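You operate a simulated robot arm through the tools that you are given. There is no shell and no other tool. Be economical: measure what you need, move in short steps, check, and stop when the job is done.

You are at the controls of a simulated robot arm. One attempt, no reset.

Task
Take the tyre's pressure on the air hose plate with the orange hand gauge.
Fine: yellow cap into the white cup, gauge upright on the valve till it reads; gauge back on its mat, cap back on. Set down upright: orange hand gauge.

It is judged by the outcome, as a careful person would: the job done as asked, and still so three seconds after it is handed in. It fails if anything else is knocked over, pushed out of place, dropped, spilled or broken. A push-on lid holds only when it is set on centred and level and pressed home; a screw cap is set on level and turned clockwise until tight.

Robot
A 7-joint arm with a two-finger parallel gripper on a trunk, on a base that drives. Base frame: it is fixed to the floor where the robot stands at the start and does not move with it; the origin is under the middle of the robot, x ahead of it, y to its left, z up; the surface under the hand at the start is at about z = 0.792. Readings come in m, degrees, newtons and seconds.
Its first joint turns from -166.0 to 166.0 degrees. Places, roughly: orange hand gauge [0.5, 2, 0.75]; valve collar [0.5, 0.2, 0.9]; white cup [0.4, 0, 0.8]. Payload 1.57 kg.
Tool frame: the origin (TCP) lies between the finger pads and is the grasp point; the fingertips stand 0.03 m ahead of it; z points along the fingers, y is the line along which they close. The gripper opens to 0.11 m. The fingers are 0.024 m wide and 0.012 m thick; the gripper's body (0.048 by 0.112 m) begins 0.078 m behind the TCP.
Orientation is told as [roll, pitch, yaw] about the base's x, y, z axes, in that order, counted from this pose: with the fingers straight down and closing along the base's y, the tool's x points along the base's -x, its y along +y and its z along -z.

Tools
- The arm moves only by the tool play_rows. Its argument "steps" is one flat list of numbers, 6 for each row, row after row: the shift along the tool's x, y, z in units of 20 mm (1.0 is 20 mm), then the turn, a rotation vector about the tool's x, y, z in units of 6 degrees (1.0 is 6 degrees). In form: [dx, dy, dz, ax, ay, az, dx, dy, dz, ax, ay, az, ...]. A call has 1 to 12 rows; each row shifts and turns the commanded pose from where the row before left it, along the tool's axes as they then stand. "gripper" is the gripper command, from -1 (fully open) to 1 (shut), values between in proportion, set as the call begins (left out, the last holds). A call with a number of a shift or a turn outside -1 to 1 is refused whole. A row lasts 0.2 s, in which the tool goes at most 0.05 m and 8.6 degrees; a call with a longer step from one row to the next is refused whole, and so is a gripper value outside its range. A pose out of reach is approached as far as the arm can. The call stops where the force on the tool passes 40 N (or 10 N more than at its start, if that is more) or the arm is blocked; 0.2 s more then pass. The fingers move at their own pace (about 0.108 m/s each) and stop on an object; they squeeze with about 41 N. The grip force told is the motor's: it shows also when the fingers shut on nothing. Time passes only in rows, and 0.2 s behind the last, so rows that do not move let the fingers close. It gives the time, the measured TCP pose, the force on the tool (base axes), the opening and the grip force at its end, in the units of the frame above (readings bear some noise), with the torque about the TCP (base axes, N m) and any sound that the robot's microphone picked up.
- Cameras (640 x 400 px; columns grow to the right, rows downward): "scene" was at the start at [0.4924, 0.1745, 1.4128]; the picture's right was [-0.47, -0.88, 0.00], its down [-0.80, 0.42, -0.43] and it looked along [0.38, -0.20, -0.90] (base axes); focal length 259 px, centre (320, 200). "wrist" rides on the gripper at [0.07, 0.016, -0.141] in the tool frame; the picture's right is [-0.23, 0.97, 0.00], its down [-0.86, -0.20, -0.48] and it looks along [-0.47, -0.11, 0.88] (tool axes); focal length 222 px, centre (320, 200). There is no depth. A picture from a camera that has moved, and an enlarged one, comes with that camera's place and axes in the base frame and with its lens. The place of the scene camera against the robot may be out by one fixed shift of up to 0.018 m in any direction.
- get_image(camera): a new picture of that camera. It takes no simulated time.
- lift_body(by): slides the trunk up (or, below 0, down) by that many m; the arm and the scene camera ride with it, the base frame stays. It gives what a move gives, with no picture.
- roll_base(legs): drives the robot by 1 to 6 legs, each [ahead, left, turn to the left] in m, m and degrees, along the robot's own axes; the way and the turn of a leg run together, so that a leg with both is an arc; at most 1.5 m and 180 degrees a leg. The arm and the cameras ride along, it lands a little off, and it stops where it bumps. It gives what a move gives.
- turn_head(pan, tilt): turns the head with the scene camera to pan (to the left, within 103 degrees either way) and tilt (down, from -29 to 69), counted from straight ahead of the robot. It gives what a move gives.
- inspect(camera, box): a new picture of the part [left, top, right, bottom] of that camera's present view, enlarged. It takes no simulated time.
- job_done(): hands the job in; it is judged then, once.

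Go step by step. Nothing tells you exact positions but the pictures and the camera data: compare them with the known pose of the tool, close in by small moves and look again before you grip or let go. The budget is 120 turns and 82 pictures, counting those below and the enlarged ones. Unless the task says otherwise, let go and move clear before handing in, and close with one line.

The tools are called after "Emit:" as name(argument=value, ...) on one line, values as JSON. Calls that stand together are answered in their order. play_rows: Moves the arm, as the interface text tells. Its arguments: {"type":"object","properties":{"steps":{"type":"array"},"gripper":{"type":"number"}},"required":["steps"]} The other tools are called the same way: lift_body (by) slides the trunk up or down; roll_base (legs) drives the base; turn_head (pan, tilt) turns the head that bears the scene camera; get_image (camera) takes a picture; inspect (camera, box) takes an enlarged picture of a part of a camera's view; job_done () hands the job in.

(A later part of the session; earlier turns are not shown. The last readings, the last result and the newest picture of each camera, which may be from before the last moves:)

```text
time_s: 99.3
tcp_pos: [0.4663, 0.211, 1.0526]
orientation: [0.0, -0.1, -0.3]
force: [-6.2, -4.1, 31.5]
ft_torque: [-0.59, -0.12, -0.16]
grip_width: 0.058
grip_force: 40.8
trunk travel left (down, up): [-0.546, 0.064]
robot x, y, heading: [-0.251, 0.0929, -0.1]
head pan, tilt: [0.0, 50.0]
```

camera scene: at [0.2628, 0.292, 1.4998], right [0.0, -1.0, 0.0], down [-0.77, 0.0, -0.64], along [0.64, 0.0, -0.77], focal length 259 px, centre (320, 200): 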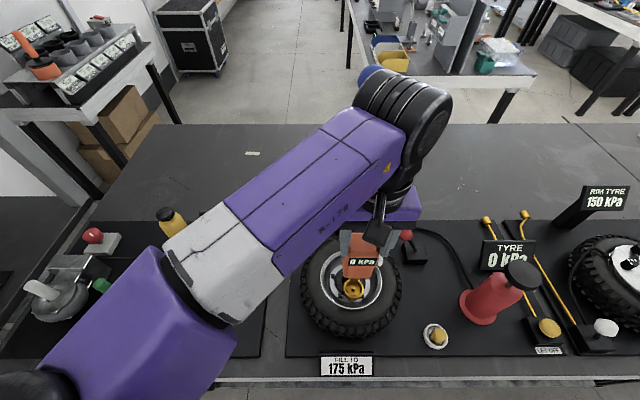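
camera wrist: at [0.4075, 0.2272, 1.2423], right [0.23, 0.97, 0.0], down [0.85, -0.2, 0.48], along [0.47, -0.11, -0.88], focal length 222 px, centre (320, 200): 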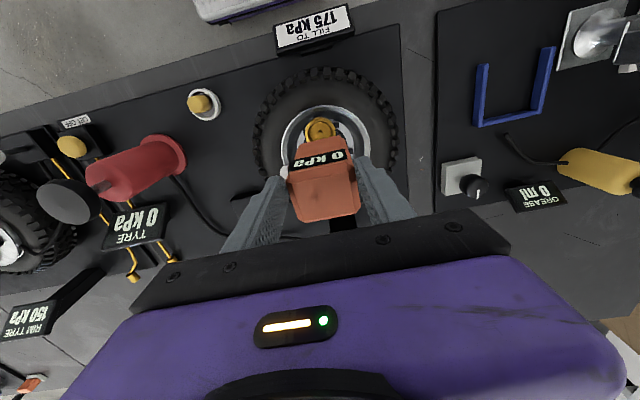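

It went slightly deeper, still pushed back. I'll continue the search in the direction of the push.

Emit:
play_rows(steps=[0, 0, -0.2, 0, 0, 0, 0.1, -0.05, 0, 0, 0, 0, 0, 0, 0.2, 0, 0, 0, 0, 0, 0.1, 0, 0, 0])

```text
time_s: 100.3
tcp_pos: [0.4664, 0.211, 1.0492]
orientation: [0.1, 0.0, -0.1]
force: [0.0, 0.2, -3.8]
ft_torque: [0.03, 0.06, 0.02]
grip_width: 0.0574
grip_force: 41.3
trunk travel left (down, up): [-0.546, 0.064]
robot x, y, heading: [-0.2524, 0.0906, -0.3]
head pan, tilt: [0.0, 50.0]
```

Now it slipped deeper with no force, so the stem is in the bore. I'll keep going down until it seats.

Emit:
play_rows(steps=[0, 0, 0.12, 0, 0, 0, 0, 0, 0.12, 0, 0, 0])

```text
time_s: 101.0
tcp_pos: [0.4651, 0.2097, 1.0447]
orientation: [0.0, 0.0, -0.3]
force: [-0.9, 0.2, -2.9]
ft_torque: [0.02, 0.03, -0.01]
grip_width: 0.0573
grip_force: 41.1
trunk travel left (down, up): [-0.546, 0.064]
robot x, y, heading: [-0.2539, 0.0899, 0.1]
head pan, tilt: [0.0, 50.0]
```

Emit:
play_rows(steps=[0, 0, 0.12, 0, 0, 0, 0, 0, 0.12, 0, 0, 0, 0, 0, 0.1, 0, 0, 0])

Emit:
inspect(camera="scene", box=[330, 250, 390, 300])

```text
time_s: 101.8
tcp_pos: [0.4669, 0.2087, 1.0392]
orientation: [0.0, -0.1, -0.2]
force: [-2.0, -1.5, 15.3]
ft_torque: [-0.11, 0.31, -0.03]
grip_width: 0.0576
grip_force: 41.2
trunk travel left (down, up): [-0.546, 0.064]
robot x, y, heading: [-0.2516, 0.0922, -0.2]
head pan, tilt: [0.0, 50.0]
```

```text
8.00 times, centred on (360, 275) of scene
camera zoom: at [0.2623, 0.292, 1.5004], right [0.0, -1.0, 0.0], down [-0.77, 0.0, -0.64], along [0.64, 0.0, -0.77], focal length 2073 px, centre (0, -400)
```

zoom: 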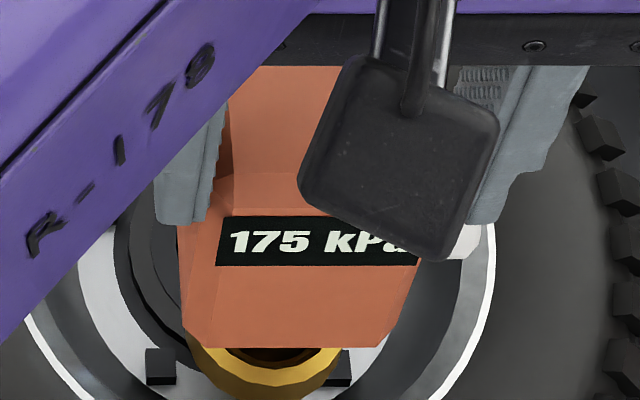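

The gauge reads 175 kPa. I'll hold it for two seconds so the reading settles, then lift it straight off.

Emit:
play_rows(steps=[0, 0, 0, 0, 0, 0, 0, 0, 0, 0, 0, 0, 0, 0, 0, 0, 0, 0, 0, 0, 0, 0, 0, 0, 0, 0, 0, 0, 0, 0, 0, 0, 0, 0, 0, 0, 0, 0, 0, 0, 0, 0, 0, 0, 0, 0, 0, 0, 0, 0, 0, 0, 0, 0])

Emit:
play_rows(steps=[0, 0, -0.3, 0, 0, 0, 0, 0, -0.6, 0, 0, 0, 0, 0, -0.8, 0, 0, 0, 0, 0, -0.8, 0, 0, 0, 0, 0, -0.5, 0, 0, 0])

Emit:
get_image(camera="scene")

```text
time_s: 103.8
tcp_pos: [0.4648, 0.2097, 1.0382]
orientation: [0.0, -0.1, -0.3]
force: [2.0, -4.0, 31.9]
ft_torque: [-0.3, -0.42, -0.02]
grip_width: 0.0574
grip_force: 40.3
trunk travel left (down, up): [-0.546, 0.064]
robot x, y, heading: [-0.253, 0.0894, -0.0]
head pan, tilt: [0.0, 50.0]
```

```text
time_s: 105.0
tcp_pos: [0.4664, 0.2098, 1.098]
orientation: [-0.1, 0.0, -0.2]
force: [-0.1, -0.4, -4.0]
ft_torque: [-0.01, 0.03, 0.03]
grip_width: 0.0576
grip_force: 40.7
trunk travel left (down, up): [-0.546, 0.064]
robot x, y, heading: [-0.2554, 0.0902, -0.4]
head pan, tilt: [0.0, 50.0]
```

```text
11 pictures are left
camera scene: at [0.2629, 0.2921, 1.4998], right [0.0, -1.0, 0.0], down [-0.77, 0.0, -0.64], along [0.64, 0.0, -0.77], focal length 259 px, centre (320, 200)
```

scene: 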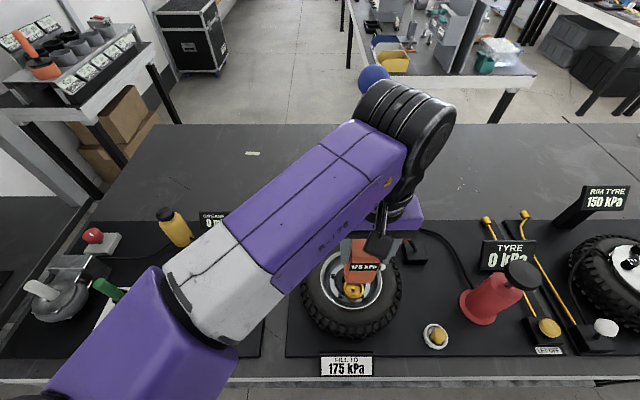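

The reading is taken and kept. Now I retrace the route: retract the arm, back off, and slide left to the shelf.

Emit:
play_rows(steps=[0.75, -0.9, 0, 0, 0, 0, 0.75, -0.9, 0, 0, 0, 0, 0.75, -0.9, 0, 0, 0, 0, 0.75, -0.9, 0, 0, 0, 0, 0.75, -0.9, 0.4, 0, 0, 0])

Emit:
turn_head(pan=-35, tilt=50)

Emit:
roll_base(legs=[[-0.08, 0, 0.3], [0, 1.185, 0]])

```text
time_s: 106.2
tcp_pos: [0.3922, 0.119, 1.0913]
orientation: [0.1, -0.1, -0.1]
force: [1.0, -0.1, -3.5]
ft_torque: [0.02, 0.03, 0.03]
grip_width: 0.0576
grip_force: 40.7
trunk travel left (down, up): [-0.546, 0.064]
robot x, y, heading: [-0.2548, 0.0914, -0.5]
head pan, tilt: [0.0, 50.0]
```

```text
time_s: 107.2
tcp_pos: [0.3905, 0.119, 1.0907]
orientation: [-0.1, 0.0, -0.2]
force: [-0.9, 0.0, -2.6]
ft_torque: [0.0, 0.03, 0.03]
grip_width: 0.0576
grip_force: 40.8
trunk travel left (down, up): [-0.546, 0.064]
robot x, y, heading: [-0.251, 0.0901, -0.3]
head pan, tilt: [-35.0, 50.0]
```

```text
time_s: 113.8
tcp_pos: [0.3073, 1.3168, 1.0911]
orientation: [0.0, 0.0, 0.6]
force: [0.9, -1.0, -4.1]
ft_torque: [-0.02, 0.06, 0.01]
grip_width: 0.0576
grip_force: 40.8
trunk travel left (down, up): [-0.546, 0.064]
robot x, y, heading: [-0.3361, 1.2815, 0.3]
head pan, tilt: [-35.0, 50.0]
```

Emit:
play_rows(steps=[0, 0, 0, 0, 0, 0.834, 0, 0, 0, 0, 0, 0.834, 0, 0, 0, 0, 0, 0.834, 0, 0, 0, 0, 0, 0.834, 0, 0, 0, 0, 0, 0.834, 0, 0, 0, 0, 0, 0.834, 0, 0, 0, 0, 0, 0.834, 0, 0, 0, 0, 0, 0.834, 0, 0, 0, 0, 0, 0.834])

Emit:
roll_base(legs=[[0, 0, 44.6], [0.092, -0.096, 0]])

Emit:
lift_body(by=-0.05)

```text
time_s: 115.8
tcp_pos: [0.3062, 1.317, 1.0903]
orientation: [0.1, 0.1, -44.5]
force: [0.5, -0.3, -2.1]
ft_torque: [0.02, 0.02, 0.0]
grip_width: 0.0579
grip_force: 40.7
trunk travel left (down, up): [-0.546, 0.064]
robot x, y, heading: [-0.3358, 1.2851, 0.5]
head pan, tilt: [-35.0, 50.0]
```

```text
time_s: 119.2
tcp_pos: [0.2355, 1.7512, 1.091]
orientation: [0.0, 0.0, -0.5]
force: [-0.4, 0.3, -2.8]
ft_torque: [0.03, 0.02, -0.01]
grip_width: 0.0574
grip_force: 41.4
trunk travel left (down, up): [-0.546, 0.064]
robot x, y, heading: [-0.2006, 1.2798, 44.5]
head pan, tilt: [-35.0, 50.0]
```

```text
time_s: 120.1
tcp_pos: [0.2368, 1.7518, 1.0415]
orientation: [0.0, 0.0, -0.4]
force: [0.1, -0.1, -3.6]
ft_torque: [0.02, 0.05, 0.03]
grip_width: 0.0575
grip_force: 41.4
trunk travel left (down, up): [-0.496, 0.114]
robot x, y, heading: [-0.2016, 1.2749, 44.3]
head pan, tilt: [-35.0, 50.0]
```

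Emit:
play_rows(steps=[-0.885, 0.68, 0.17, 0, 0, -0.007, -0.885, 0.68, 0.17, 0, 0, -0.007, -0.885, 0.68, 0.17, 0, 0, -0.007, -0.885, 0.68, 0.17, 0, 0, -0.007, -0.885, 0.68, 0.17, 0, 0, -0.007, -0.885, 0.68, 0.17, 0, 0, -0.007, -0.885, 0.68, 0.17, 0, 0, -0.007, -0.885, 0.68, 0.17, 0, 0, -0.007, -0.885, 0.68, 0.17, 0, 0, -0.007, -0.885, 0.68, 0.17, 0, 0, -0.007])

Emit:
inspect(camera="scene", box=[220, 120, 340, 260])

```text
time_s: 122.3
tcp_pos: [0.414, 1.8856, 1.0073]
orientation: [0.0, 0.0, -0.1]
force: [-0.4, -0.4, -3.5]
ft_torque: [0.04, 0.01, 0.0]
grip_width: 0.0575
grip_force: 41.0
trunk travel left (down, up): [-0.496, 0.114]
robot x, y, heading: [-0.2027, 1.2763, 44.5]
head pan, tilt: [-35.0, 50.0]
```

```text
2.86 times, centred on (280, 190) of scene
camera zoom: at [0.0499, 1.7353, 1.4499], right [0.16, -0.99, 0.0], down [-0.76, -0.13, -0.64], along [0.63, 0.11, -0.77], focal length 740 px, centre (434, 229)
```

zoom: 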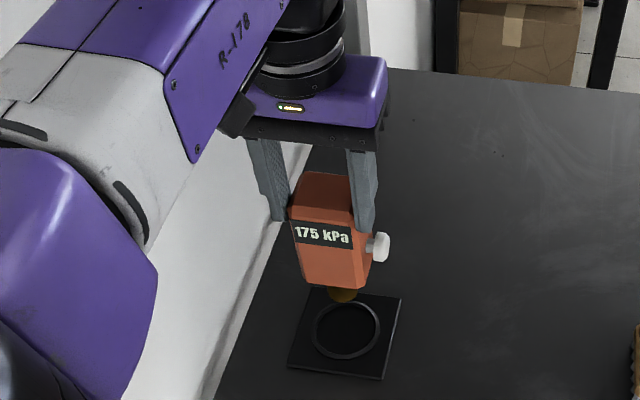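

The gauge slid up roughly 9 mm in the grip when it was pressed on, but it is upright and centred over its ring; I expect contact near TCP z≈0.937. I'll lower it carefully.

Emit:
play_rows(steps=[0, 0.06, 0.7, 0, 0, 0, 0, 0, 0.7, 0, 0, 0, 0, 0, 0.7, 0, 0, 0, 0, 0, 0.6, 0, 0, 0, 0, 0, 0.3, 0, 0, 0])

Emit:
play_rows(steps=[0, 0, 0.1, 0, 0, 0, 0, 0, 0.1, 0, 0, 0])

```text
time_s: 123.5
tcp_pos: [0.4149, 1.8862, 0.9454]
orientation: [-0.1, 0.1, -0.1]
force: [0.1, 0.1, -3.5]
ft_torque: [0.03, 0.05, 0.02]
grip_width: 0.0574
grip_force: 40.7
trunk travel left (down, up): [-0.496, 0.114]
robot x, y, heading: [-0.2019, 1.279, 44.4]
head pan, tilt: [-35.0, 50.0]
```

```text
time_s: 124.1
tcp_pos: [0.4148, 1.8863, 0.9422]
orientation: [0.1, -0.1, -0.1]
force: [0.2, 0.4, -3.6]
ft_torque: [-0.01, 0.1, 0.02]
grip_width: 0.0575
grip_force: 41.2
trunk travel left (down, up): [-0.496, 0.114]
robot x, y, heading: [-0.2032, 1.2791, 44.3]
head pan, tilt: [-35.0, 50.0]
```

Emit:
play_rows(steps=[0, 0, 0.1, 0, 0, 0, 0, 0, 0.08, 0, 0, 0])

Emit:
inspect(camera="scene", box=[240, 150, 340, 250])

```text
time_s: 124.7
tcp_pos: [0.4144, 1.8872, 0.9389]
orientation: [-0.1, 0.0, 0.1]
force: [-0.5, 0.0, -2.8]
ft_torque: [0.0, 0.03, -0.01]
grip_width: 0.0578
grip_force: 40.4
trunk travel left (down, up): [-0.496, 0.114]
robot x, y, heading: [-0.2003, 1.2727, 44.2]
head pan, tilt: [-35.0, 50.0]
```

```text
4.00 times, centred on (290, 200) of scene
camera zoom: at [0.0502, 1.7353, 1.4498], right [0.16, -0.99, 0.0], down [-0.76, -0.13, -0.64], along [0.63, 0.11, -0.77], focal length 1037 px, centre (440, 200)
```

zoom: 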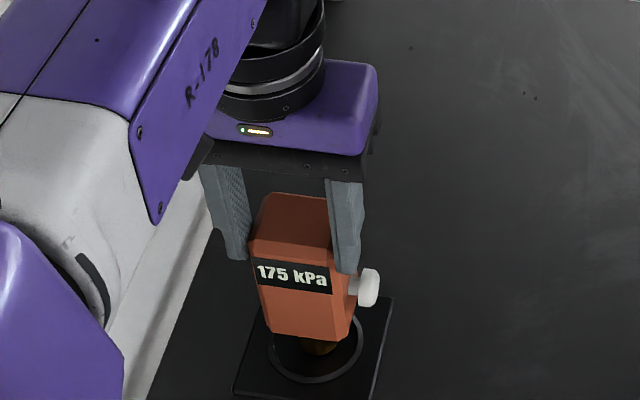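

Emit:
play_rows(steps=[0, 0, 0.1, 0, 0, 0, 0, 0, 0.08, 0, 0, 0])

```text
time_s: 125.3
tcp_pos: [0.4147, 1.8875, 0.9356]
orientation: [0.0, 0.0, 0.0]
force: [-0.7, -0.3, -2.6]
ft_torque: [0.0, 0.07, -0.02]
grip_width: 0.0574
grip_force: 40.6
trunk travel left (down, up): [-0.496, 0.114]
robot x, y, heading: [-0.2049, 1.2797, 44.3]
head pan, tilt: [-35.0, 50.0]
```

Emit:
play_rows(steps=[0, 0, 0.1, 0, 0, 0, 0, 0, 0.05, 0, 0, 0])

```text
time_s: 125.9
tcp_pos: [0.4153, 1.8875, 0.9334]
orientation: [0.0, -0.2, -0.1]
force: [-2.7, -1.8, 11.4]
ft_torque: [-0.33, 0.39, 0.0]
grip_width: 0.0577
grip_force: 41.0
trunk travel left (down, up): [-0.496, 0.114]
robot x, y, heading: [-0.2023, 1.2793, 44.3]
head pan, tilt: [-35.0, 50.0]
```

The gauge stands on its mat. I'll relieve the pressure and release, then check that it is upright.

Emit:
play_rows(steps=[0, 0, -0.04, 0, 0, 0, 0, 0, 0, 0, 0, 0])

Emit:
play_rows(steps=[0, 0, 0, 0, 0, 0, 0, 0, 0, 0, 0, 0, 0, 0, 0, 0, 0, 0], gripper=-1)

Emit:
play_rows(steps=[0, 0, -0.4, 0, 0, 0, 0, 0, -0.8, 0, 0, 0, 0, 0, -1, 0, 0, 0, 0, 0, -1, 0, 0, 0, 0, 0, -1, 0, 0, 0])

Emit:
inspect(camera="scene", box=[220, 120, 340, 260])

```text
time_s: 126.5
tcp_pos: [0.4145, 1.8872, 0.9344]
orientation: [0.0, -0.1, 0.0]
force: [1.1, 0.7, 13.5]
ft_torque: [0.01, -0.13, 0.04]
grip_width: 0.0577
grip_force: 40.9
trunk travel left (down, up): [-0.496, 0.114]
robot x, y, heading: [-0.2009, 1.2773, 44.6]
head pan, tilt: [-35.0, 50.0]
```

```text
time_s: 127.3
tcp_pos: [0.414, 1.888, 0.9337]
orientation: [0.1, 0.0, -0.1]
force: [-0.6, -0.2, 0.4]
ft_torque: [0.0, -0.01, -0.02]
grip_width: 0.1097
grip_force: 0.0
trunk travel left (down, up): [-0.496, 0.114]
robot x, y, heading: [-0.2036, 1.2737, 44.5]
head pan, tilt: [-35.0, 50.0]
```

```text
time_s: 128.5
tcp_pos: [0.4127, 1.8862, 1.0172]
orientation: [0.0, -0.1, -0.2]
force: [-0.1, 0.2, 0.2]
ft_torque: [0.01, 0.02, 0.0]
grip_width: 0.1101
grip_force: 0.0
trunk travel left (down, up): [-0.496, 0.114]
robot x, y, heading: [-0.2022, 1.2797, 44.3]
head pan, tilt: [-35.0, 50.0]
```

```text
2.86 times, centred on (280, 190) of scene
camera zoom: at [0.0502, 1.7353, 1.4498], right [0.16, -0.99, 0.0], down [-0.76, -0.13, -0.64], along [0.63, 0.11, -0.77], focal length 740 px, centre (434, 229)
```

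zoom: 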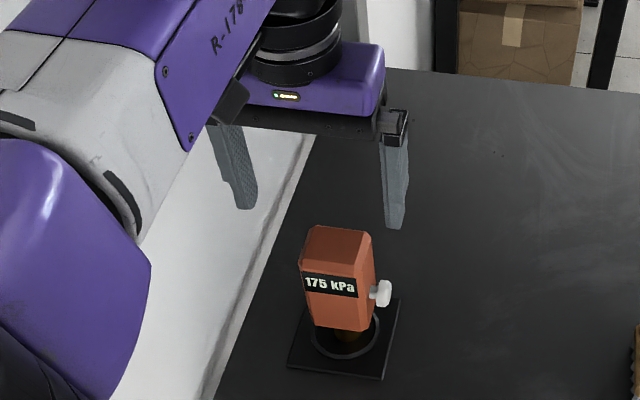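

The gauge stands upright inside its ring, reading 175 kPa. I'll retract and drive back to recap the valve.

Emit:
play_rows(steps=[0.9, -0.69, -0.05, 0, 0, 0, 0.9, -0.69, -0.05, 0, 0, 0, 0.9, -0.69, -0.05, 0, 0, 0, 0.9, -0.69, -0.05, 0, 0, 0, 0.9, -0.69, -0.05, 0, 0, 0, 0.9, -0.69, -0.05, 0, 0, 0, 0.9, -0.69, -0.05, 0, 0, 0, 0.9, -0.69, -0.05, 0, 0, 0, 0.9, -0.69, -0.05, 0, 0, 0, 0.9, -0.69, -0.05, 0, 0, 0])

Emit:
roll_base(legs=[[-0.095, 0.095, 0], [0, 0, -44.5]])

Emit:
play_rows(steps=[0, 0, 0, 0, 0, -0.834, 0, 0, 0, 0, 0, -0.834, 0, 0, 0, 0, 0, -0.834, 0, 0, 0, 0, 0, -0.834, 0, 0, 0, 0, 0, -0.834, 0, 0, 0, 0, 0, -0.834, 0, 0, 0, 0, 0, -0.834, 0, 0, 0, 0, 0, -0.834, 0, 0, 0, 0, 0, -0.75])

```text
time_s: 130.7
tcp_pos: [0.2359, 1.7477, 1.0289]
orientation: [0.1, 0.1, 0.0]
force: [0.6, -0.1, 0.0]
ft_torque: [0.01, 0.01, -0.03]
grip_width: 0.1099
grip_force: 0.0
trunk travel left (down, up): [-0.496, 0.114]
robot x, y, heading: [-0.2017, 1.2773, 44.6]
head pan, tilt: [-35.0, 50.0]
```

```text
time_s: 134.0
tcp_pos: [0.3079, 1.3094, 1.0272]
orientation: [0.0, 0.0, -44.7]
force: [-0.5, 0.9, -0.1]
ft_torque: [0.02, 0.0, 0.0]
grip_width: 0.1101
grip_force: 0.0
trunk travel left (down, up): [-0.496, 0.114]
robot x, y, heading: [-0.3335, 1.2823, -0.1]
head pan, tilt: [-35.0, 50.0]
```

```text
time_s: 136.0
tcp_pos: [0.3077, 1.3094, 1.0276]
orientation: [0.0, -0.1, 0.0]
force: [-0.3, -0.6, -0.2]
ft_torque: [0.0, -0.01, 0.0]
grip_width: 0.11
grip_force: 0.1
trunk travel left (down, up): [-0.496, 0.114]
robot x, y, heading: [-0.3343, 1.2762, -0.1]
head pan, tilt: [-35.0, 50.0]
```

Emit:
roll_base(legs=[[0, -1.27, 0.1], [0.083, 0, 0]])

Emit:
turn_head(pan=0, tilt=50)

```text
time_s: 143.0
tcp_pos: [0.3803, 0.047, 1.0263]
orientation: [0.0, 0.0, -1.0]
force: [0.1, -0.1, 0.1]
ft_torque: [-0.02, 0.0, -0.02]
grip_width: 0.1099
grip_force: 0.1
trunk travel left (down, up): [-0.496, 0.114]
robot x, y, heading: [-0.2626, 0.026, -1.0]
head pan, tilt: [-35.0, 50.0]
```

```text
time_s: 144.0
tcp_pos: [0.3816, 0.0466, 1.0271]
orientation: [0.0, 0.0, -0.9]
force: [-0.5, 0.1, 0.1]
ft_torque: [0.01, 0.05, 0.03]
grip_width: 0.1101
grip_force: 0.0
trunk travel left (down, up): [-0.496, 0.114]
robot x, y, heading: [-0.2636, 0.0265, -0.8]
head pan, tilt: [0.0, 50.0]
```

Emit:
play_rows(steps=[-0.125, -0.36, 0.95, 0, 0, -0.03, -0.125, -0.36, 0.95, 0, 0, -0.03, -0.125, -0.36, 0.95, 0, 0, -0.03, -0.125, -0.36, 0.95, 0, 0, -0.03, -0.125, -0.36, 0.95, 0, 0, -0.03], gripper=-0.2)

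Emit:
inspect(camera="wrist", box=[220, 80, 420, 240])

```text
time_s: 145.2
tcp_pos: [0.393, 0.0112, 0.9314]
orientation: [0.1, -0.1, -0.1]
force: [-0.1, -1.0, -1.0]
ft_torque: [0.03, 0.01, 0.03]
grip_width: 0.066
grip_force: 0.0
trunk travel left (down, up): [-0.496, 0.114]
robot x, y, heading: [-0.2629, 0.0282, -1.3]
head pan, tilt: [0.0, 50.0]
```

```text
2.50 times, centred on (320, 160) of wrist
camera zoom: at [0.3237, 0.0277, 1.0733], right [0.23, 0.97, 0.0], down [0.85, -0.2, 0.48], along [0.47, -0.11, -0.88], focal length 555 px, centre (320, 300)
```

zoom: 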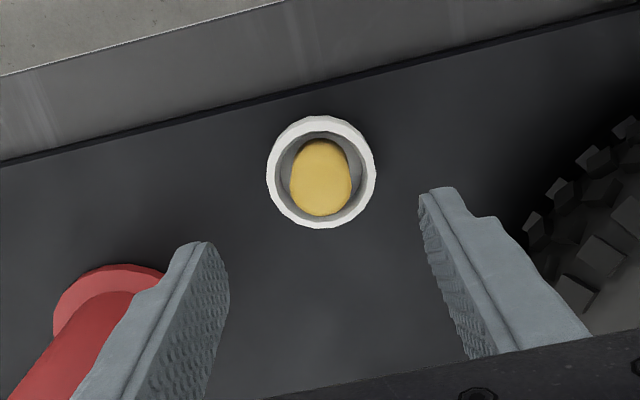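

Well aligned over the cap. I'll descend to the release height, z≈0.844, and grip.

Emit:
play_rows(steps=[-0.03, -0.02, 0.9, 0, 0, 0, 0, 0, 0.9, 0, 0, 0, 0, 0, 0.9, 0, 0, 0, 0, 0, 0.9, 0, 0, 0, 0, 0, 0.7, 0, 0, 0])

Emit:
play_rows(steps=[0, 0, 0, 0, 0, 0, 0, 0, 0, 0, 0, 0, 0, 0, 0, 0, 0, 0, 0, 0, 0, 0, 0, 0], gripper=1)

```text
time_s: 146.4
tcp_pos: [0.3927, 0.0105, 0.8469]
orientation: [0.0, 0.0, -0.1]
force: [0.2, -0.9, -0.2]
ft_torque: [-0.03, -0.01, 0.05]
grip_width: 0.066
grip_force: 0.1
trunk travel left (down, up): [-0.496, 0.114]
robot x, y, heading: [-0.2601, 0.0269, -1.0]
head pan, tilt: [0.0, 50.0]
```

```text
time_s: 147.4
tcp_pos: [0.3937, 0.0108, 0.8468]
orientation: [0.1, 0.0, -0.1]
force: [0.0, -0.2, 0.7]
ft_torque: [-0.01, -0.01, -0.02]
grip_width: 0.0227
grip_force: 35.2
trunk travel left (down, up): [-0.496, 0.114]
robot x, y, heading: [-0.2637, 0.0255, -1.1]
head pan, tilt: [0.0, 50.0]
```

Cap gripped (3 mm higher than before, so seated TCP will be z≈0.940). I'll lift and carry it over the valve.

Emit:
play_rows(steps=[0, 0, -0.4, 0, 0, 0, 0, 0, -1, 0, 0, 0, 0, 0, -1, 0, 0, 0, 0, 0, -1, 0, 0, 0, 0, 0, -1, 0, 0, 0, 0, 0, -1, 0, 0, 0, 0, 0, -1, 0, 0, 0, 0, 0, -1, 0, 0, 0])

Emit:
play_rows(steps=[-0.41, 0.995, 0, 0, 0, 0, -0.41, 0.995, 0, 0, 0, 0, -0.41, 0.995, 0, 0, 0, 0, -0.41, 0.995, 0, 0, 0, 0, -0.41, 0.995, 0, 0, 0, 0, -0.41, 0.995, 0, 0, 0, 0, -0.41, 0.995, 0, 0, 0, 0, -0.41, 0.995, 0, 0, 0, 0, -0.41, 0.995, 0, 0, 0, 0, -0.41, 0.995, 0, 0, 0, 0])

Emit:
inspect(camera="wrist", box=[220, 80, 420, 240])

```text
time_s: 149.2
tcp_pos: [0.3936, 0.0099, 0.9944]
orientation: [0.0, 0.0, -0.1]
force: [0.5, 0.9, -0.4]
ft_torque: [-0.01, -0.07, 0.0]
grip_width: 0.0227
grip_force: 35.0
trunk travel left (down, up): [-0.496, 0.114]
robot x, y, heading: [-0.26, 0.0287, -1.3]
head pan, tilt: [0.0, 50.0]
```

```text
time_s: 151.4
tcp_pos: [0.4757, 0.2084, 0.9969]
orientation: [0.0, -0.1, -0.1]
force: [-0.5, -0.2, -0.1]
ft_torque: [0.01, 0.02, 0.01]
grip_width: 0.0226
grip_force: 35.6
trunk travel left (down, up): [-0.496, 0.114]
robot x, y, heading: [-0.2639, 0.0242, -1.2]
head pan, tilt: [0.0, 50.0]
```

```text
2.50 times, centred on (320, 160) of wrist
camera zoom: at [0.405, 0.2257, 1.1365], right [0.23, 0.97, 0.0], down [0.85, -0.2, 0.48], along [0.47, -0.11, -0.88], focal length 555 px, centre (320, 300)
```

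zoom: 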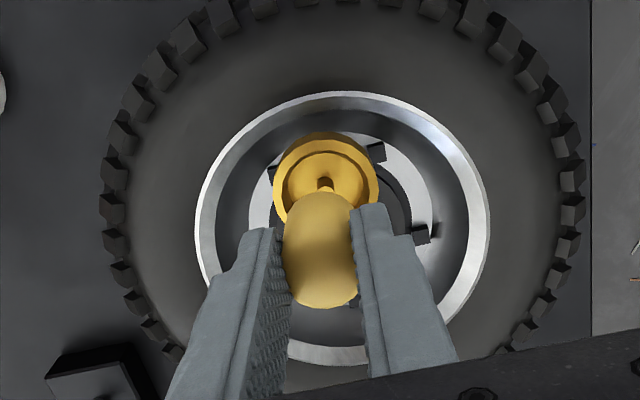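

Compared with the lift-off picture, the hand is about 2 mm too far forward and 2.3 mm too far right. I'll correct that and lower to just above the stem.

Emit:
play_rows(steps=[0.1, 0.115, 0.5, 0, 0, 0, 0, 0, 0.7, 0, 0, 0, 0, 0, 0.5, 0, 0, 0])

Emit:
inspect(camera="scene", box=[270, 230, 370, 310])

```text
time_s: 152.2
tcp_pos: [0.4729, 0.2131, 0.9592]
orientation: [0.0, -0.1, -0.1]
force: [-0.7, -0.1, 0.3]
ft_torque: [0.02, 0.02, -0.02]
grip_width: 0.0225
grip_force: 35.5
trunk travel left (down, up): [-0.496, 0.114]
robot x, y, heading: [-0.2601, 0.0284, -1.0]
head pan, tilt: [0.0, 50.0]
```

```text
5.00 times, centred on (320, 270) of scene
camera zoom: at [0.2566, 0.221, 1.4499], right [-0.02, -1.0, 0.0], down [-0.77, 0.01, -0.64], along [0.64, -0.01, -0.77], focal length 1296 px, centre (320, -150)
```

zoom: 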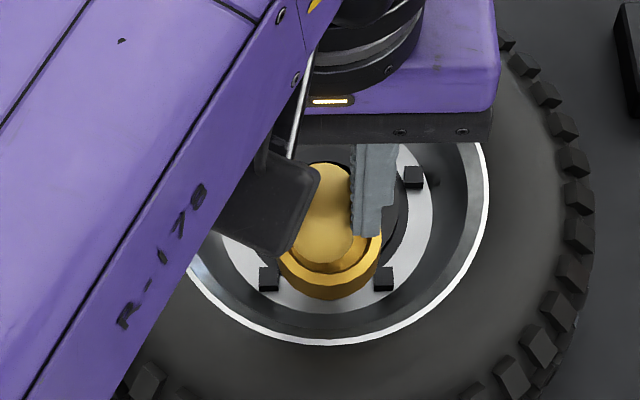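

Emit:
inspect(camera="scene", box=[306, 255, 342, 293])

```text
10.53 times, centred on (324, 274) of scene
camera zoom: at [0.2566, 0.221, 1.4499], right [-0.02, -1.0, 0.0], down [-0.77, 0.01, -0.64], along [0.64, -0.01, -0.77], focal length 2728 px, centre (278, -579)
```

zoom: 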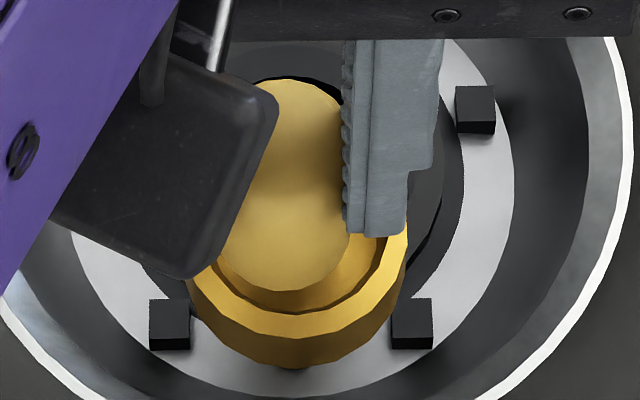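

The cap is about 2.4 mm left and roughly 1.5 mm toward the robot. I'll correct and lower gently, expecting to seat near z≈0.940.

Emit:
play_rows(steps=[-0.075, -0.11, 0, 0, 0, 0, 0, 0, 0.15, 0, 0, 0, 0, 0, 0.15, 0, 0, 0])

Emit:
play_rows(steps=[0, 0, 0.15, 0, 0, 0, 0, 0, 0.15, 0, 0, 0])

```text
time_s: 153.0
tcp_pos: [0.4748, 0.2104, 0.9535]
orientation: [0.0, 0.0, -0.1]
force: [0.3, -0.8, 0.4]
ft_torque: [0.03, -0.02, 0.0]
grip_width: 0.0225
grip_force: 35.0
trunk travel left (down, up): [-0.496, 0.114]
robot x, y, heading: [-0.2661, 0.0264, -1.4]
head pan, tilt: [0.0, 50.0]
```

```text
time_s: 153.6
tcp_pos: [0.4762, 0.2099, 0.9473]
orientation: [0.0, 0.1, -0.1]
force: [-0.1, 0.0, 0.4]
ft_torque: [-0.03, 0.01, 0.0]
grip_width: 0.0223
grip_force: 34.8
trunk travel left (down, up): [-0.496, 0.114]
robot x, y, heading: [-0.2604, 0.0258, -0.9]
head pan, tilt: [0.0, 50.0]
```

No contact yet, so the cap is going over the stem. I'll continue to the seat.

Emit:
play_rows(steps=[0, 0, 0.1, 0, 0, 0, 0, 0, 0.1, 0, 0, 0, 0, 0, 0.1, 0, 0, 0])

```text
time_s: 154.4
tcp_pos: [0.4745, 0.2091, 0.9433]
orientation: [-0.1, -0.1, -0.1]
force: [-0.4, -0.2, 5.6]
ft_torque: [-0.02, 0.0, 0.03]
grip_width: 0.024
grip_force: 36.5
trunk travel left (down, up): [-0.496, 0.114]
robot x, y, heading: [-0.2623, 0.0274, -1.0]
head pan, tilt: [0.0, 50.0]
```

Light contact at z≈0.943. I'll press it home.

Emit:
play_rows(steps=[0, 0, 0.1, 0, 0, 0, 0, 0, 0.08, 0, 0, 0])

```text
time_s: 155.0
tcp_pos: [0.476, 0.2096, 0.9398]
orientation: [0.1, -0.3, -0.1]
force: [0.6, 0.3, 29.4]
ft_torque: [0.03, -0.19, 0.04]
grip_width: 0.0251
grip_force: 36.6
trunk travel left (down, up): [-0.496, 0.114]
robot x, y, heading: [-0.2633, 0.0267, -1.1]
head pan, tilt: [0.0, 50.0]
```

I'll release, rise a little, and look at how it sits.

Emit:
play_rows(steps=[0, 0, -0.05, 0, 0, 0, 0, 0, 0, 0, 0, 0, 0, 0, 0, 0, 0, 0], gripper=-0.1)

Emit:
play_rows(steps=[0, 0, -0.5, 0, 0, 0, 0, 0, -0.8, 0, 0, 0, 0, 0, -0.9, 0, 0, 0, 0, 0, -0.9, 0, 0, 0])

Emit:
inspect(camera="wrist", box=[276, 90, 356, 160])

```text
time_s: 155.8
tcp_pos: [0.476, 0.2093, 0.9401]
orientation: [0.0, 0.0, -0.1]
force: [0.2, 0.0, -0.3]
ft_torque: [0.02, -0.03, -0.02]
grip_width: 0.0604
grip_force: 0.2
trunk travel left (down, up): [-0.496, 0.114]
robot x, y, heading: [-0.2605, 0.0287, -0.8]
head pan, tilt: [0.0, 50.0]
```

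```text
time_s: 156.8
tcp_pos: [0.4757, 0.2099, 1.0018]
orientation: [0.0, 0.1, -0.2]
force: [0.0, 0.8, 0.9]
ft_torque: [-0.02, -0.04, 0.0]
grip_width: 0.0607
grip_force: 0.0
trunk travel left (down, up): [-0.496, 0.114]
robot x, y, heading: [-0.2652, 0.0213, -1.0]
head pan, tilt: [0.0, 50.0]
```

```text
5.71 times, centred on (316, 125) of wrist
camera zoom: at [0.4058, 0.2264, 1.1433], right [0.23, 0.97, 0.0], down [0.85, -0.2, 0.48], along [0.47, -0.11, -0.88], focal length 1269 px, centre (343, 629)
```

zoom: 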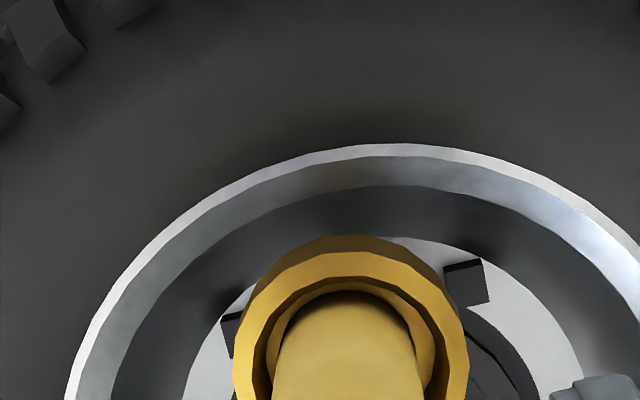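

The cap sits centred in the collar as before. To be sure it's home, I'll press its top gently with the closed fingertips.

Emit:
play_rows(steps=[0, 0, 0, 0, 0, 0, 0, 0, 0, 0, 0, 0, 0, 0, 0.5, 0, 0, 0, 0, 0, 0.5, 0, 0, 0, 0, 0, 0.4, 0, 0, 0], gripper=1)

Emit:
play_rows(steps=[0, 0, 0.12, 0, 0, 0, 0, 0, 0.12, 0, 0, 0, 0, 0, 0.12, 0, 0, 0, 0, 0, 0.12, 0, 0, 0])

```text
time_s: 158.0
tcp_pos: [0.4756, 0.2089, 0.9738]
orientation: [0.1, -0.1, -0.1]
force: [-0.4, 0.1, 0.9]
ft_torque: [0.0, -0.02, -0.02]
grip_width: 0.0002
grip_force: 21.0
trunk travel left (down, up): [-0.496, 0.114]
robot x, y, heading: [-0.2604, 0.025, -1.0]
head pan, tilt: [0.0, 50.0]
```

```text
time_s: 159.0
tcp_pos: [0.4743, 0.2095, 0.9646]
orientation: [0.0, 0.0, -0.2]
force: [-0.6, 0.5, 0.4]
ft_torque: [0.02, 0.0, -0.01]
grip_width: 0.0
grip_force: 21.3
trunk travel left (down, up): [-0.496, 0.114]
robot x, y, heading: [-0.2598, 0.0265, -1.2]
head pan, tilt: [0.0, 50.0]
```

Emit:
play_rows(steps=[0, 0, 0.12, 0, 0, 0, 0, 0, 0.12, 0, 0, 0, 0, 0, 0.1, 0, 0, 0])

```text
time_s: 159.8
tcp_pos: [0.4743, 0.2085, 0.9598]
orientation: [0.0, -0.2, -0.1]
force: [-2.2, -1.3, 20.5]
ft_torque: [-0.01, 0.11, -0.01]
grip_width: 0.0
grip_force: 21.3
trunk travel left (down, up): [-0.496, 0.114]
robot x, y, heading: [-0.2628, 0.028, -1.1]
head pan, tilt: [0.0, 50.0]
```

Emit:
play_rows(steps=[0, 0, 0.07, 0, 0, 0, 0, 0, 0.05, 0, 0, 0, 0, 0, 0, 0, 0, 0])

```text
time_s: 160.3
tcp_pos: [0.476, 0.2096, 0.9596]
orientation: [0.0, -0.4, -0.1]
force: [-4.1, -0.3, 19.5]
ft_torque: [-0.01, 0.23, 0.06]
grip_width: 0.0
grip_force: 21.3
trunk travel left (down, up): [-0.496, 0.114]
robot x, y, heading: [-0.2615, 0.0227, -1.1]
head pan, tilt: [0.0, 50.0]
stopped in row 2: the force on the tool passed its limit at 43 N (the readings are from after the stop); the commanded pose is now the measured one
```

Pressed to about 43 N with no further travel, so the cap is home. I'll rise clear and check.

Emit:
play_rows(steps=[0, 0, -0.4, 0, 0, 0, 0, 0, -0.8, 0, 0, 0, 0, 0, -1, 0, 0, 0, 0, 0, -1, 0, 0, 0, 0, 0, -1, 0, 0, 0, 0, 0, -1, 0, 0, 0, 0, 0, -1, 0, 0, 0])

Emit:
inspect(camera="wrist", box=[260, 90, 370, 180])

Emit:
inspect(camera="scene", box=[290, 230, 370, 300])

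```text
time_s: 161.9
tcp_pos: [0.4761, 0.2089, 1.0815]
orientation: [-0.1, -0.3, -0.1]
force: [0.6, 0.3, -1.1]
ft_torque: [0.03, -0.03, 0.0]
grip_width: 0.0002
grip_force: 21.7
trunk travel left (down, up): [-0.496, 0.114]
robot x, y, heading: [-0.2612, 0.0261, -0.9]
head pan, tilt: [0.0, 50.0]
```

```text
4.44 times, centred on (315, 135) of wrist
camera zoom: at [0.4055, 0.225, 1.2221], right [0.23, 0.97, 0.0], down [0.85, -0.2, 0.48], along [0.47, -0.11, -0.88], focal length 987 px, centre (342, 489)
```

zoom: 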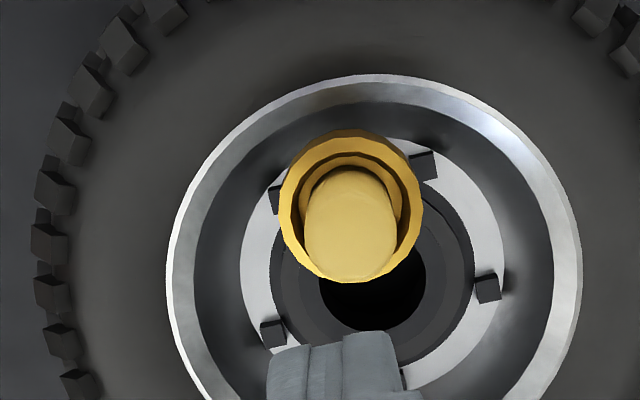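

```text
5.71 times, centred on (330, 265) of scene
camera zoom: at [0.2567, 0.221, 1.4498], right [-0.02, -1.0, 0.0], down [-0.77, 0.01, -0.64], along [0.64, -0.01, -0.77], focal length 1481 px, centre (263, -171)
```

zoom: 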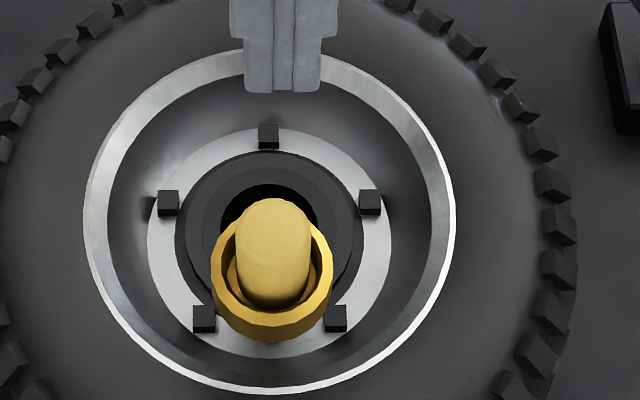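

The cap looks upright and centred like at the start. As a final check I'll re-grip it at the original height (z=0.937), where it measured 22.6 mm, to confirm it's fully down.

Emit:
play_rows(steps=[0, 0, 0.2, 0, 0, 0, 0, 0.03, 0.8, 0, 0, 0, 0, 0, 1, 0, 0, 0, 0, 0, 1, 0, 0, 0, 0, 0, 1, 0, 0, 0, 0, 0, 1, 0, 0, 0, 0, 0, 1, 0, 0, 0, 0, 0, 0.8, 0, 0, 0], gripper=-0.1)

Emit:
play_rows(steps=[0, 0, 0.2, 0, 0, 0, 0, 0, 0.12, 0, 0, 0])

Emit:
play_rows(steps=[0, 0, 0, 0, 0, 0, 0, 0, 0, 0, 0, 0, 0, 0, 0, 0, 0, 0], gripper=1)

```text
time_s: 163.8
tcp_pos: [0.4767, 0.2105, 0.9457]
orientation: [0.1, -0.3, 0.0]
force: [0.1, -0.8, -0.5]
ft_torque: [-0.01, 0.02, 0.03]
grip_width: 0.0605
grip_force: 0.2
trunk travel left (down, up): [-0.496, 0.114]
robot x, y, heading: [-0.2608, 0.0297, -0.9]
head pan, tilt: [0.0, 50.0]
```

```text
time_s: 164.3
tcp_pos: [0.4778, 0.2109, 0.9391]
orientation: [0.0, -0.2, -0.2]
force: [0.3, 0.0, 0.1]
ft_torque: [-0.03, -0.01, -0.03]
grip_width: 0.0606
grip_force: 0.1
trunk travel left (down, up): [-0.496, 0.114]
robot x, y, heading: [-0.2596, 0.025, -1.0]
head pan, tilt: [0.0, 50.0]
```

```text
time_s: 165.2
tcp_pos: [0.4773, 0.2111, 0.9402]
orientation: [0.0, -0.2, -0.1]
force: [-0.1, 0.6, 0.1]
ft_torque: [0.0, -0.01, 0.02]
grip_width: 0.0251
grip_force: 36.6
trunk travel left (down, up): [-0.496, 0.114]
robot x, y, heading: [-0.263, 0.0271, -1.1]
head pan, tilt: [0.0, 50.0]
```

The width here is 25.1 mm, a little more than before, so I want to be sure it's home. I'll press lightly and turn it clockwise to see whether it settles or tightens.

Emit:
play_rows(steps=[0, 0, 0.08, 0, 0, 0.5, 0, 0, 0.04, 0, 0, 1, 0, 0, 0, 0, 0, 1, 0, 0, 0, 0, 0, 1])

```text
time_s: 166.2
tcp_pos: [0.4774, 0.2097, 0.9378]
orientation: [0.1, -0.3, -21.2]
force: [2.7, 1.3, 28.9]
ft_torque: [0.01, -0.2, 0.01]
grip_width: 0.0251
grip_force: 36.8
trunk travel left (down, up): [-0.496, 0.114]
robot x, y, heading: [-0.2666, 0.0224, -0.9]
head pan, tilt: [0.0, 50.0]
```

There's no thread: it turns freely with the hand. I'll release and reproduce the original viewing pose for a direct comparison.

Emit:
play_rows(steps=[0, 0, -0.15, 0, 0, 0, 0, 0, 0, 0, 0, 0, 0, 0, 0, 0, 0, 0], gripper=-0.1)

Emit:
play_rows(steps=[0, 0, -0.8, 0, 0, 0, 0, 0, -0.8, 0, 0, -0.9, 0, 0, -0.8, 0, 0, -0.9, 0, 0, -0.2, 0, 0, -0.9, 0, 0, 0, 0, 0, -0.83, 0, 0, 0, 0, 0, 0], gripper=-1)

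Emit:
inspect(camera="wrist", box=[220, 60, 420, 220])

```text
time_s: 166.9
tcp_pos: [0.4755, 0.2086, 0.9396]
orientation: [0.0, -0.1, -21.1]
force: [0.0, 0.3, 0.5]
ft_torque: [-0.02, -0.02, 0.02]
grip_width: 0.0604
grip_force: 0.1
trunk travel left (down, up): [-0.496, 0.114]
robot x, y, heading: [-0.2648, 0.0261, -1.2]
head pan, tilt: [0.0, 50.0]
```

```text
time_s: 168.3
tcp_pos: [0.4755, 0.2092, 0.9922]
orientation: [0.1, -0.3, 0.2]
force: [-0.5, 0.0, 0.3]
ft_torque: [-0.01, 0.0, 0.0]
grip_width: 0.1098
grip_force: 0.1
trunk travel left (down, up): [-0.496, 0.114]
robot x, y, heading: [-0.2611, 0.0281, -0.7]
head pan, tilt: [0.0, 50.0]
```

```text
2.50 times, centred on (320, 140) of wrist
camera zoom: at [0.4051, 0.2261, 1.133], right [0.22, 0.97, 0.0], down [0.85, -0.2, 0.48], along [0.47, -0.11, -0.88], focal length 555 px, centre (320, 350)
```

zoom: 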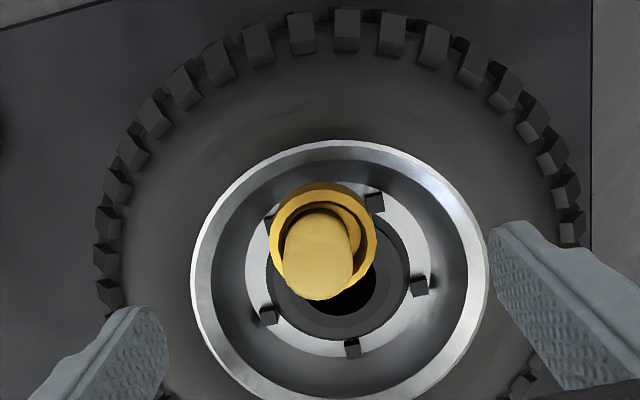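

Here the cap's top leans about 2.6 mm right of the collar centre and sits about 2 mm high, so it isn't home. The tool axis is 2.3 mm too far right; I'll shift left, re-grip, and seat it again centred.

Emit:
play_rows(steps=[0, 0.115, 0, 0, 0.05, 0, 0, 0, 0.6, 0, 0, 0, 0, 0, 0.7, 0, 0, 0, 0, 0, 0.7, 0, 0, 0, 0, 0, 0.5, 0, 0, 0], gripper=-0.1)

Emit:
play_rows(steps=[0, 0, 0, 0, 0, 0, 0, 0, 0, 0, 0, 0, 0, 0, 0, 0, 0, 0], gripper=1)

```text
time_s: 169.6
tcp_pos: [0.476, 0.2122, 0.9421]
orientation: [-0.1, 0.1, 0.1]
force: [0.6, -0.1, 0.4]
ft_torque: [0.02, 0.0, -0.04]
grip_width: 0.0606
grip_force: 0.0
trunk travel left (down, up): [-0.496, 0.114]
robot x, y, heading: [-0.2613, 0.0272, -0.8]
head pan, tilt: [0.0, 50.0]
```

```text
time_s: 170.3
tcp_pos: [0.477, 0.2125, 0.9419]
orientation: [0.1, 0.0, 0.0]
force: [0.1, 0.3, 1.1]
ft_torque: [-0.03, 0.0, 0.01]
grip_width: 0.0227
grip_force: 35.6
trunk travel left (down, up): [-0.496, 0.114]
robot x, y, heading: [-0.2625, 0.0273, -0.8]
head pan, tilt: [0.0, 50.0]
```

Width is 22.7 mm again, so the earlier 25 mm was tilt. Now I'll press straight down.

Emit:
play_rows(steps=[0, 0, 0.1, 0, 0, 0, 0, 0, 0.1, 0, 0, 0])

```text
time_s: 170.9
tcp_pos: [0.4776, 0.2121, 0.9399]
orientation: [0.0, 0.0, 0.2]
force: [-1.1, -1.5, 13.6]
ft_torque: [0.08, -0.01, 0.05]
grip_width: 0.0225
grip_force: 35.0
trunk travel left (down, up): [-0.496, 0.114]
robot x, y, heading: [-0.2629, 0.0232, -1.2]
head pan, tilt: [0.0, 50.0]
```

Emit:
play_rows(steps=[0, 0, 0.08, 0, 0, 0, 0, 0, 0.08, 0, 0, 0])

```text
time_s: 171.6
tcp_pos: [0.4763, 0.2125, 0.9353]
orientation: [0.0, 0.0, 0.1]
force: [4.2, 0.9, 14.0]
ft_torque: [0.13, -0.29, 0.05]
grip_width: 0.0223
grip_force: 35.0
trunk travel left (down, up): [-0.496, 0.114]
robot x, y, heading: [-0.2613, 0.0256, -1.1]
head pan, tilt: [0.0, 50.0]
```

It's moving down properly now with the width unchanged. I'll press a little more.

Emit:
play_rows(steps=[0, 0, 0.06, 0, 0, 0, 0, 0, 0.06, 0, 0, 0])

```text
time_s: 172.2
tcp_pos: [0.4763, 0.2127, 0.9333]
orientation: [-0.1, -0.1, 0.1]
force: [1.2, -0.5, 16.8]
ft_torque: [-0.01, -0.1, -0.02]
grip_width: 0.0243
grip_force: 36.0
trunk travel left (down, up): [-0.496, 0.114]
robot x, y, heading: [-0.2602, 0.0238, -0.9]
head pan, tilt: [0.0, 50.0]
```

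The fingers have started to slide on the cap, so it's probably seated. I'll release and press the top with closed fingertips; the contact height will tell.

Emit:
play_rows(steps=[0, 0, -0.08, 0, 0, 0, 0, 0, 0, 0, 0, 0, 0, 0, 0, 0, 0, 0], gripper=-0.1)

Emit:
play_rows(steps=[0, 0, -0.8, 0, 0, 0, 0, 0, -0.8, 0, 0, 0, 0, 0, -0.5, 0, 0, 0])

Emit:
play_rows(steps=[0, 0, 0, 0, 0, 0, 0, 0, 0, 0, 0, 0, 0, 0, 0, 0, 0, 0, 0, 0, 0.6, 0, 0, 0], gripper=1)

Emit:
play_rows(steps=[0, 0, 0.12, 0, 0, 0, 0, 0, 0.1, 0, 0, 0])

```text
time_s: 172.9
tcp_pos: [0.4764, 0.2123, 0.9338]
orientation: [0.1, 0.1, 0.1]
force: [-0.5, -0.1, -0.5]
ft_torque: [0.0, -0.02, -0.01]
grip_width: 0.0604
grip_force: 0.1
trunk travel left (down, up): [-0.496, 0.114]
robot x, y, heading: [-0.2598, 0.024, -1.0]
head pan, tilt: [0.0, 50.0]
```

```text
time_s: 173.8
tcp_pos: [0.4761, 0.2106, 0.9761]
orientation: [0.0, -0.1, 0.0]
force: [0.3, -0.8, -0.4]
ft_torque: [0.0, -0.03, 0.0]
grip_width: 0.0607
grip_force: 0.0
trunk travel left (down, up): [-0.496, 0.114]
robot x, y, heading: [-0.2626, 0.0283, -1.1]
head pan, tilt: [0.0, 50.0]
```

```text
time_s: 174.8
tcp_pos: [0.4767, 0.2112, 0.9634]
orientation: [0.0, 0.0, 0.2]
force: [-0.6, 0.5, -0.3]
ft_torque: [0.0, -0.02, 0.0]
grip_width: 0.0
grip_force: 20.8
trunk travel left (down, up): [-0.496, 0.114]
robot x, y, heading: [-0.2657, 0.0255, -0.9]
head pan, tilt: [0.0, 50.0]
```

```text
time_s: 175.3
tcp_pos: [0.4755, 0.2108, 0.9594]
orientation: [0.0, 0.1, 0.1]
force: [-0.9, 0.2, 4.5]
ft_torque: [0.04, 0.03, -0.02]
grip_width: 0.0
grip_force: 21.4
trunk travel left (down, up): [-0.496, 0.114]
robot x, y, heading: [-0.2625, 0.0267, -1.0]
head pan, tilt: [0.0, 50.0]
```

Emit:
play_rows(steps=[0, 0, 0.08, 0, 0, 0, 0, 0, 0.06, 0, 0, 0, 0, 0, 0, 0, 0, 0])

```text
time_s: 176.2
tcp_pos: [0.4768, 0.2115, 0.9588]
orientation: [0.1, -0.1, 0.1]
force: [-0.7, -1.2, 36.2]
ft_torque: [-0.04, -0.02, 0.02]
grip_width: 0.0
grip_force: 21.5
trunk travel left (down, up): [-0.496, 0.114]
robot x, y, heading: [-0.2642, 0.0284, -1.0]
head pan, tilt: [0.0, 50.0]
```

Stiff and torque-free at 36 N: it's seated level. I'll rise to the comparison pose and use the last picture to confirm.

Emit:
play_rows(steps=[0, 0, -0.3, 0, 0, 0, 0, 0, -0.7, 0, 0, 0, 0, 0, -0.74, 0, 0, 0, 0, 0, 0, 0, 0, 0])

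Emit:
inspect(camera="wrist", box=[220, 60, 420, 220])

```text
time_s: 177.2
tcp_pos: [0.4768, 0.213, 0.9914]
orientation: [0.1, 0.1, 0.2]
force: [-1.4, 0.2, -0.3]
ft_torque: [0.03, -0.03, -0.01]
grip_width: 0.0
grip_force: 21.5
trunk travel left (down, up): [-0.496, 0.114]
robot x, y, heading: [-0.261, 0.0271, -1.0]
head pan, tilt: [0.0, 50.0]
```

```text
refused: no pictures are left
```

No pictures are left, so I'll verify by touch: re-grip at the original height z=0.937 and read the width (22.6 mm at the start).

Emit:
play_rows(steps=[0, 0, 0, 0, 0, 0, 0, 0, 0, 0, 0, 0, 0, -0.04, 0.7, 0, 0, 0, 0, 0, 0.8, 0, 0, 0, 0, 0, 0.7, 0, 0, 0, 0, 0, 0.5, 0, 0, 0], gripper=-0.1)

Emit:
play_rows(steps=[0, 0, 0, 0, 0, 0, 0, 0, 0, 0, 0, 0, 0, 0, 0, 0, 0, 0], gripper=1)

```text
time_s: 178.6
tcp_pos: [0.476, 0.211, 0.9355]
orientation: [0.0, 0.0, 0.0]
force: [-0.3, 0.1, 0.5]
ft_torque: [-0.03, 0.03, 0.01]
grip_width: 0.0604
grip_force: 0.1
trunk travel left (down, up): [-0.496, 0.114]
robot x, y, heading: [-0.2671, 0.0293, -0.8]
head pan, tilt: [0.0, 50.0]
```

```text
time_s: 179.3
tcp_pos: [0.4767, 0.2119, 0.9368]
orientation: [0.1, 0.1, 0.1]
force: [0.0, 0.1, -0.2]
ft_torque: [-0.01, 0.0, 0.0]
grip_width: 0.0249
grip_force: 36.9
trunk travel left (down, up): [-0.496, 0.114]
robot x, y, heading: [-0.2628, 0.0222, -0.8]
head pan, tilt: [0.0, 50.0]
```

The width is 24.9 mm at this height, so the boundary to the cap's wider base is close. I'll re-grip 2 mm higher to locate it precisely.

Emit:
play_rows(steps=[0, 0, 0, 0, 0, 0, 0, 0, 0, 0, 0, 0, 0, 0, 0.0, 0, 0, 0, 0, 0, -0.09, 0, 0, 0], gripper=-0.1)

Emit:
play_rows(steps=[0, 0, 0, 0, 0, 0, 0, 0, 0, 0, 0, 0, 0, 0, 0, 0, 0, 0], gripper=1)

```text
time_s: 180.3
tcp_pos: [0.4756, 0.2118, 0.9395]
orientation: [0.0, -0.1, 0.2]
force: [0.0, 0.6, -0.2]
ft_torque: [-0.01, -0.04, 0.0]
grip_width: 0.0607
grip_force: 0.0
trunk travel left (down, up): [-0.496, 0.114]
robot x, y, heading: [-0.2627, 0.0292, -1.0]
head pan, tilt: [0.0, 50.0]
```

```text
time_s: 181.2
tcp_pos: [0.4767, 0.2114, 0.9411]
orientation: [0.0, 0.1, 0.1]
force: [0.1, -0.3, 0.3]
ft_torque: [0.02, 0.01, 0.01]
grip_width: 0.0249
grip_force: 36.7
trunk travel left (down, up): [-0.496, 0.114]
robot x, y, heading: [-0.2628, 0.0261, -1.0]
head pan, tilt: [0.0, 50.0]
```

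The width is the same 2 mm higher, so this isn't a height effect. A tiny 1.2 mm pull will show whether the cap is held.

Emit:
play_rows(steps=[0, 0, -0.06, 0, 0, 0, 0, 0, 0, 0, 0, 0])

```text
time_s: 181.8
tcp_pos: [0.4763, 0.2111, 0.9404]
orientation: [0.0, 0.1, 0.1]
force: [0.1, -0.3, 0.5]
ft_torque: [0.03, 0.0, -0.01]
grip_width: 0.0249
grip_force: 36.3
trunk travel left (down, up): [-0.496, 0.114]
robot x, y, heading: [-0.2619, 0.0285, -0.9]
head pan, tilt: [0.0, 50.0]
```

No resistance, just as when I first took it off. I'll press it back down in the grip, release, and give a final centred press from above.

Emit:
play_rows(steps=[0, 0, 0.1, 0, 0, 0, 0, 0, 0.1, 0, 0, 0, 0, 0, 0.08, 0, 0, 0])

```text
time_s: 182.6
tcp_pos: [0.4765, 0.212, 0.9363]
orientation: [0.1, -0.1, 0.2]
force: [-4.0, -0.4, 29.6]
ft_torque: [-0.01, 0.0, 0.06]
grip_width: 0.0252
grip_force: 37.0
trunk travel left (down, up): [-0.496, 0.114]
robot x, y, heading: [-0.2619, 0.0308, -1.3]
head pan, tilt: [0.0, 50.0]
```

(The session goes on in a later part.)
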